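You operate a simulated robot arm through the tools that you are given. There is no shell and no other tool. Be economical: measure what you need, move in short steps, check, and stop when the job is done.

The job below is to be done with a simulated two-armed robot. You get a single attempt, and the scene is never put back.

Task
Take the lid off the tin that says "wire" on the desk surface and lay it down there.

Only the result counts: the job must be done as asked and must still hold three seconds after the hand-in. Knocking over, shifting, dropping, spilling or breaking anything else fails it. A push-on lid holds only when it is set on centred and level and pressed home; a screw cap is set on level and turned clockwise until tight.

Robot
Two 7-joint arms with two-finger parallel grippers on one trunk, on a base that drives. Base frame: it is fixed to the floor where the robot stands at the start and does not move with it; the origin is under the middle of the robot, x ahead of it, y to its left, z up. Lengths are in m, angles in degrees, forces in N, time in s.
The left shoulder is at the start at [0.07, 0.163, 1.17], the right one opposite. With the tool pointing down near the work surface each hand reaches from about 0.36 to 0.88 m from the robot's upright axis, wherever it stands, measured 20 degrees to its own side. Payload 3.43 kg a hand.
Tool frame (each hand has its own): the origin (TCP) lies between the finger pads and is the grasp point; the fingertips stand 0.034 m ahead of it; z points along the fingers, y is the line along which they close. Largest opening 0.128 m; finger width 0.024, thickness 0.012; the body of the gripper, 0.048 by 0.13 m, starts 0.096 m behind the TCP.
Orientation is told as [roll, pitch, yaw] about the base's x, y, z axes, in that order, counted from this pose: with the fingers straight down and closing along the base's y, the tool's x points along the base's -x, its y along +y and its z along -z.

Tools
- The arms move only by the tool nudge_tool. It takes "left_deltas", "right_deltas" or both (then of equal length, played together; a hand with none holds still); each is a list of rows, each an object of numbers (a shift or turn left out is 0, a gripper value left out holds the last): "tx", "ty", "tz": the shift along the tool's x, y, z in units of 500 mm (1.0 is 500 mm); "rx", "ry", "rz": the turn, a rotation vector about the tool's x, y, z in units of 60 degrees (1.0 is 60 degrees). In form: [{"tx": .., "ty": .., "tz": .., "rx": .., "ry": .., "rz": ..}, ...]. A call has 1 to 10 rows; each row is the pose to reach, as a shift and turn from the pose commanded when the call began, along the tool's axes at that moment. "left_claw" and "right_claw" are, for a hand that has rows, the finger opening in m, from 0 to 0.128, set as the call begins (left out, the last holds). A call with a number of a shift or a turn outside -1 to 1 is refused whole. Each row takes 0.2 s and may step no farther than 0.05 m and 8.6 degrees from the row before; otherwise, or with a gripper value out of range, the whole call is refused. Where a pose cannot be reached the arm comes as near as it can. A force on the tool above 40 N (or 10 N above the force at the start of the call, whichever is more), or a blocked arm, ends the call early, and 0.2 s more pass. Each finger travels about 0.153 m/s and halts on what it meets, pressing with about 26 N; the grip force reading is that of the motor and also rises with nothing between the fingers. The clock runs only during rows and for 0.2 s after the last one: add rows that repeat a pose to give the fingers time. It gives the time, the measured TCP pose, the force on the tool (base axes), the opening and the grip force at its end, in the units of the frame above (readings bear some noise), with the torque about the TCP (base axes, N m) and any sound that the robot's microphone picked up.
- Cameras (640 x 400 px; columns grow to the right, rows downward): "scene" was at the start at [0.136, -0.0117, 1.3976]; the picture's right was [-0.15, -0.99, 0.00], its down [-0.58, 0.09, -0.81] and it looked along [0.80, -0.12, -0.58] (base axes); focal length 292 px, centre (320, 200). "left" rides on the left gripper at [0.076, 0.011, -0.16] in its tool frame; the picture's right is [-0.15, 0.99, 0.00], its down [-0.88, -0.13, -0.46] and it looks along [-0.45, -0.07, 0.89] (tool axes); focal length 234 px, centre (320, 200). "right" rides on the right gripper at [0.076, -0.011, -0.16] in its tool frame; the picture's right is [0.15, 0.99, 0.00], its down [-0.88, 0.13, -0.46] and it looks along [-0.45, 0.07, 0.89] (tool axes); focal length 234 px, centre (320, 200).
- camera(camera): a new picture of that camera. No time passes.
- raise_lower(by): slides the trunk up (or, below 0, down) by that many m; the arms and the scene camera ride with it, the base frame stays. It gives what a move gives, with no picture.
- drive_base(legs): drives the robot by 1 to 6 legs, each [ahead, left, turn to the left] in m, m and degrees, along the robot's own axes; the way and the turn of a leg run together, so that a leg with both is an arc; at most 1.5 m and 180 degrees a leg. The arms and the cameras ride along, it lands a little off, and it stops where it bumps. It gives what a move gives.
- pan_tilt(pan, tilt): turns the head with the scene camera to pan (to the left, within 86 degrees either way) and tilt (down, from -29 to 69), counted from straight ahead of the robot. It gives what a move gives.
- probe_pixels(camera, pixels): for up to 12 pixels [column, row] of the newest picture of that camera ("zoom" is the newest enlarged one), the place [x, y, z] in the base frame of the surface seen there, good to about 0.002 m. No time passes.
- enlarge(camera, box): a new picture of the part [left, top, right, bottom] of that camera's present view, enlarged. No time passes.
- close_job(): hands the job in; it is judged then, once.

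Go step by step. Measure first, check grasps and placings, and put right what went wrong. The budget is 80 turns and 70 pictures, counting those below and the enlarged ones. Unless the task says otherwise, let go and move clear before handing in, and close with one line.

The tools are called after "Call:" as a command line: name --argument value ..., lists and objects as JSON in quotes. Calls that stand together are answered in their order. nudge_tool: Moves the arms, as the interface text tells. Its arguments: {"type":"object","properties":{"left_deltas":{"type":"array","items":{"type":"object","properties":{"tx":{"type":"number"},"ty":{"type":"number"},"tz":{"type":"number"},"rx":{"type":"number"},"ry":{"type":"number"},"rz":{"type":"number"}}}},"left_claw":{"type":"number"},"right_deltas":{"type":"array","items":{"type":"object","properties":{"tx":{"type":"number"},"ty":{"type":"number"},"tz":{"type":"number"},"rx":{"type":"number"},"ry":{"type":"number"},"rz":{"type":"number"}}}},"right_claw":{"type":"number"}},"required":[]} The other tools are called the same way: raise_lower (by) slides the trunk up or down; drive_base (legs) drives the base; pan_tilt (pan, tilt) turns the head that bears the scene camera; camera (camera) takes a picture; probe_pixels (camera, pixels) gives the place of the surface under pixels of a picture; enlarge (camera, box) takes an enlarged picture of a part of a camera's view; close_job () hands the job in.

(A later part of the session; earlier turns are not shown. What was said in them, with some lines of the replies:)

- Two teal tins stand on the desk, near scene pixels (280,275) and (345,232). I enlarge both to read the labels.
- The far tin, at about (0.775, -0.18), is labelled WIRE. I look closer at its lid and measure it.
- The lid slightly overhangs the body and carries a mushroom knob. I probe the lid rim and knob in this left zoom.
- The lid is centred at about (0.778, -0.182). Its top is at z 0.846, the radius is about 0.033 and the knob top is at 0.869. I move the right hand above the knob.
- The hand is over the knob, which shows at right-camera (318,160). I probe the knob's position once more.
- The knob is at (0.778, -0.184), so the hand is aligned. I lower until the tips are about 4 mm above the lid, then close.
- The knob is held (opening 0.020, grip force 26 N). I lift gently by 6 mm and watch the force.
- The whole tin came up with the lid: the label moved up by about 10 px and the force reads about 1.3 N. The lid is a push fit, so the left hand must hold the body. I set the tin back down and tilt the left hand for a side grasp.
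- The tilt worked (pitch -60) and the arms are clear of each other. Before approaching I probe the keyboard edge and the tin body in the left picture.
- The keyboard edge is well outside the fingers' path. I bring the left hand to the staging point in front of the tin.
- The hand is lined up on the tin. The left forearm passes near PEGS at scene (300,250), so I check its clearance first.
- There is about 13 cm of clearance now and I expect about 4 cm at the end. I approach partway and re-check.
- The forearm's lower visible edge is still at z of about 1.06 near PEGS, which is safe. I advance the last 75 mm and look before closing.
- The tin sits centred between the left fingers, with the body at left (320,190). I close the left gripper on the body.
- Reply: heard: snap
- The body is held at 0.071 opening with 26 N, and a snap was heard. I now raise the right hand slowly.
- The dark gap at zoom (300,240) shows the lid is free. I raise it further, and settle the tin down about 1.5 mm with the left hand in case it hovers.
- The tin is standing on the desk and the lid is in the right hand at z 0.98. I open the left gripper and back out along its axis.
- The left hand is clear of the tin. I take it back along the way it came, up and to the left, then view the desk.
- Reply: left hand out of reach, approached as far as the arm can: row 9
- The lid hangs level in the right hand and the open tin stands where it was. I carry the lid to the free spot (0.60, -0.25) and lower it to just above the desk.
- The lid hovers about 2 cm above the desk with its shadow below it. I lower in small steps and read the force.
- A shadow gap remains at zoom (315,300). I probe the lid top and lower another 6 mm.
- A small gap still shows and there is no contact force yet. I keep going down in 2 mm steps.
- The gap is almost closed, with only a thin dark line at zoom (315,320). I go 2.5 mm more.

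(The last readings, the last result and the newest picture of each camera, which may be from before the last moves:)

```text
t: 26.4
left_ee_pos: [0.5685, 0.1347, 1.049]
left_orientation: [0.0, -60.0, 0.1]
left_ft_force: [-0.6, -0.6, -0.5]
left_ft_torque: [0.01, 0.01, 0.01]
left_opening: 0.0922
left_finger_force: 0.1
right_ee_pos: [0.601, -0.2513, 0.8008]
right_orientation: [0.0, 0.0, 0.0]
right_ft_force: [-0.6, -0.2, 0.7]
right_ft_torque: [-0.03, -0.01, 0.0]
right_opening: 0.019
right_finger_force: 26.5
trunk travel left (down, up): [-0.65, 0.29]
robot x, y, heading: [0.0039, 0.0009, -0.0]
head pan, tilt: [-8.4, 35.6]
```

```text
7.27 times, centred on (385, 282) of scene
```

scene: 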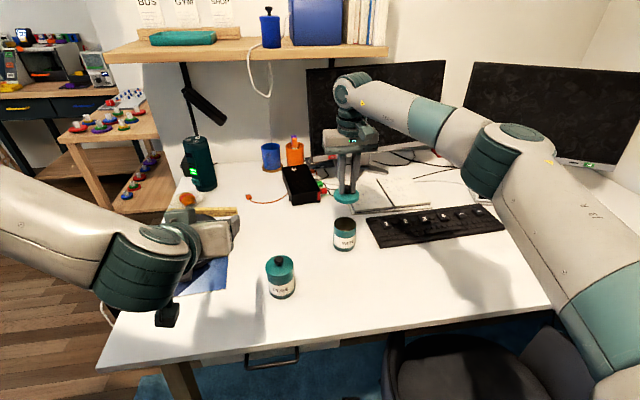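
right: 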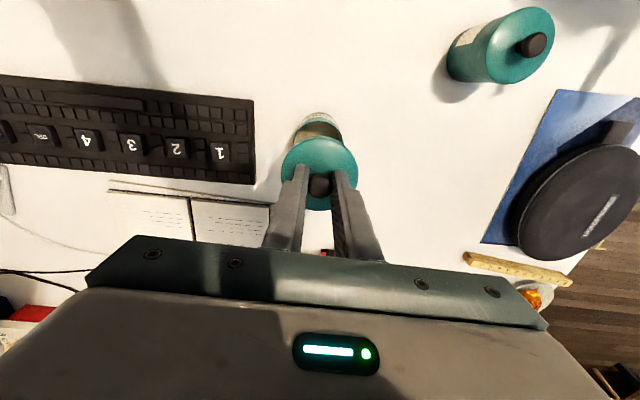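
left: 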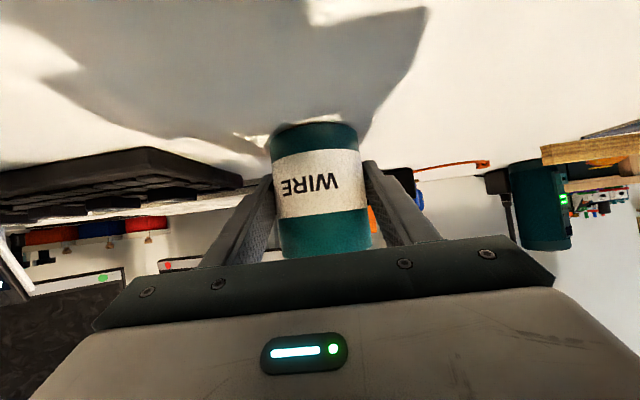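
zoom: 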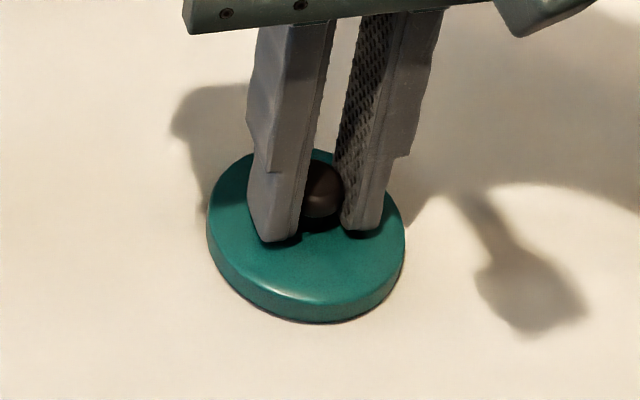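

The lid is practically on the desk. I go down 1 mm more, then open the fingers.

Call:
nudge_tool --right_deltas '[{"tz": 0.002}, {"tz": 0.002}]'

Call:
nudge_tool --right_deltas '[{}, {}, {}]' --right_claw 0.06

Call:
nudge_tool --right_deltas '[{"tz": -0.05}, {"tz": -0.13}, {"tz": -0.22}, {"tz": -0.3}, {"tz": -0.3, "ty": -0.08}, {"tz": -0.3, "ty": -0.16}, {"tz": -0.3, "ty": -0.24}]'

Call:
camera --camera "scene"

Call:
enlarge --camera "scene" --box '[310, 205, 430, 315]'

```text
t: 27.0
left_ee_pos: [0.5693, 0.1352, 1.0471]
left_orientation: [0.0, -60.0, 0.0]
left_ft_force: [-0.6, 0.7, -0.3]
left_ft_torque: [0.01, 0.04, 0.0]
left_opening: 0.092
left_finger_force: 0.0
right_ee_pos: [0.6007, -0.2491, 0.8]
right_orientation: [0.0, 0.0, 0.0]
right_ft_force: [0.5, -1.0, -1.4]
right_ft_torque: [-0.01, 0.01, -0.01]
right_opening: 0.019
right_finger_force: 26.0
trunk travel left (down, up): [-0.65, 0.29]
robot x, y, heading: [0.0017, -0.0012, 0.1]
head pan, tilt: [-8.4, 35.6]
```

```text
t: 27.8
left_ee_pos: [0.5676, 0.1351, 1.0483]
left_orientation: [0.0, -60.0, 0.1]
left_ft_force: [-0.7, -0.1, 0.2]
left_ft_torque: [0.01, -0.01, 0.0]
left_opening: 0.0922
left_finger_force: 0.0
right_ee_pos: [0.6004, -0.249, 0.8003]
right_orientation: [0.0, 0.0, 0.0]
right_ft_force: [0.5, -0.5, -0.6]
right_ft_torque: [0.0, -0.03, -0.01]
right_opening: 0.0601
right_finger_force: 0.1
trunk travel left (down, up): [-0.65, 0.29]
robot x, y, heading: [0.0006, -0.0007, -0.3]
head pan, tilt: [-8.4, 35.6]
```

```text
t: 29.4
left_ee_pos: [0.5668, 0.1342, 1.0484]
left_orientation: [0.1, -60.0, 0.0]
left_ft_force: [-0.2, -0.4, -0.4]
left_ft_torque: [0.01, -0.02, -0.01]
left_opening: 0.092
left_finger_force: 0.1
right_ee_pos: [0.5987, -0.3741, 0.949]
right_orientation: [0.0, 0.0, 0.0]
right_ft_force: [0.2, -0.5, -0.3]
right_ft_torque: [0.02, 0.01, 0.04]
right_opening: 0.0599
right_finger_force: 0.0
trunk travel left (down, up): [-0.65, 0.29]
robot x, y, heading: [-0.0022, -0.0022, -0.0]
head pan, tilt: [-8.4, 35.6]
```

```text
35 pictures are left
```

scene: 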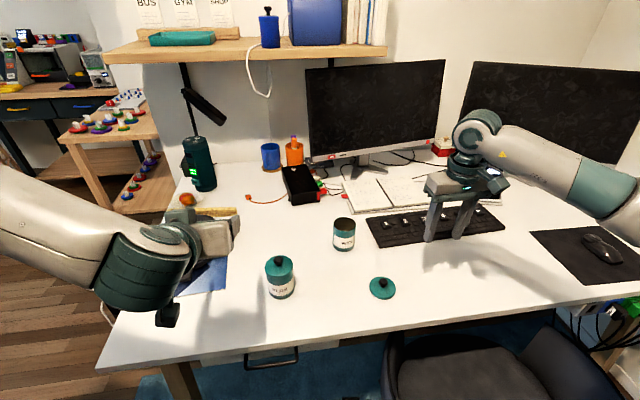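

```text
3.64 times, centred on (370, 260) of scene
```

zoom: 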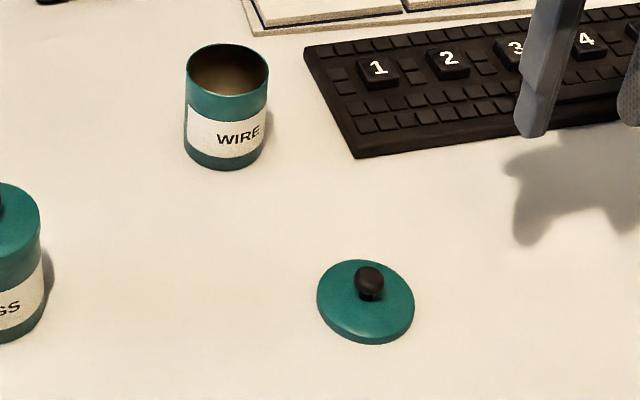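

The lid lies flat on the desk at zoom (365,300). The WIRE tin stands open where it was, nothing else moved, and both hands are clear, so I hand in.

Call:
close_job

```text
The job is handed in.
```

The lid of the "wire" tin is off and lies flat on the desk at about (0.60, -0.25), and the open tin stands upright in its original place.
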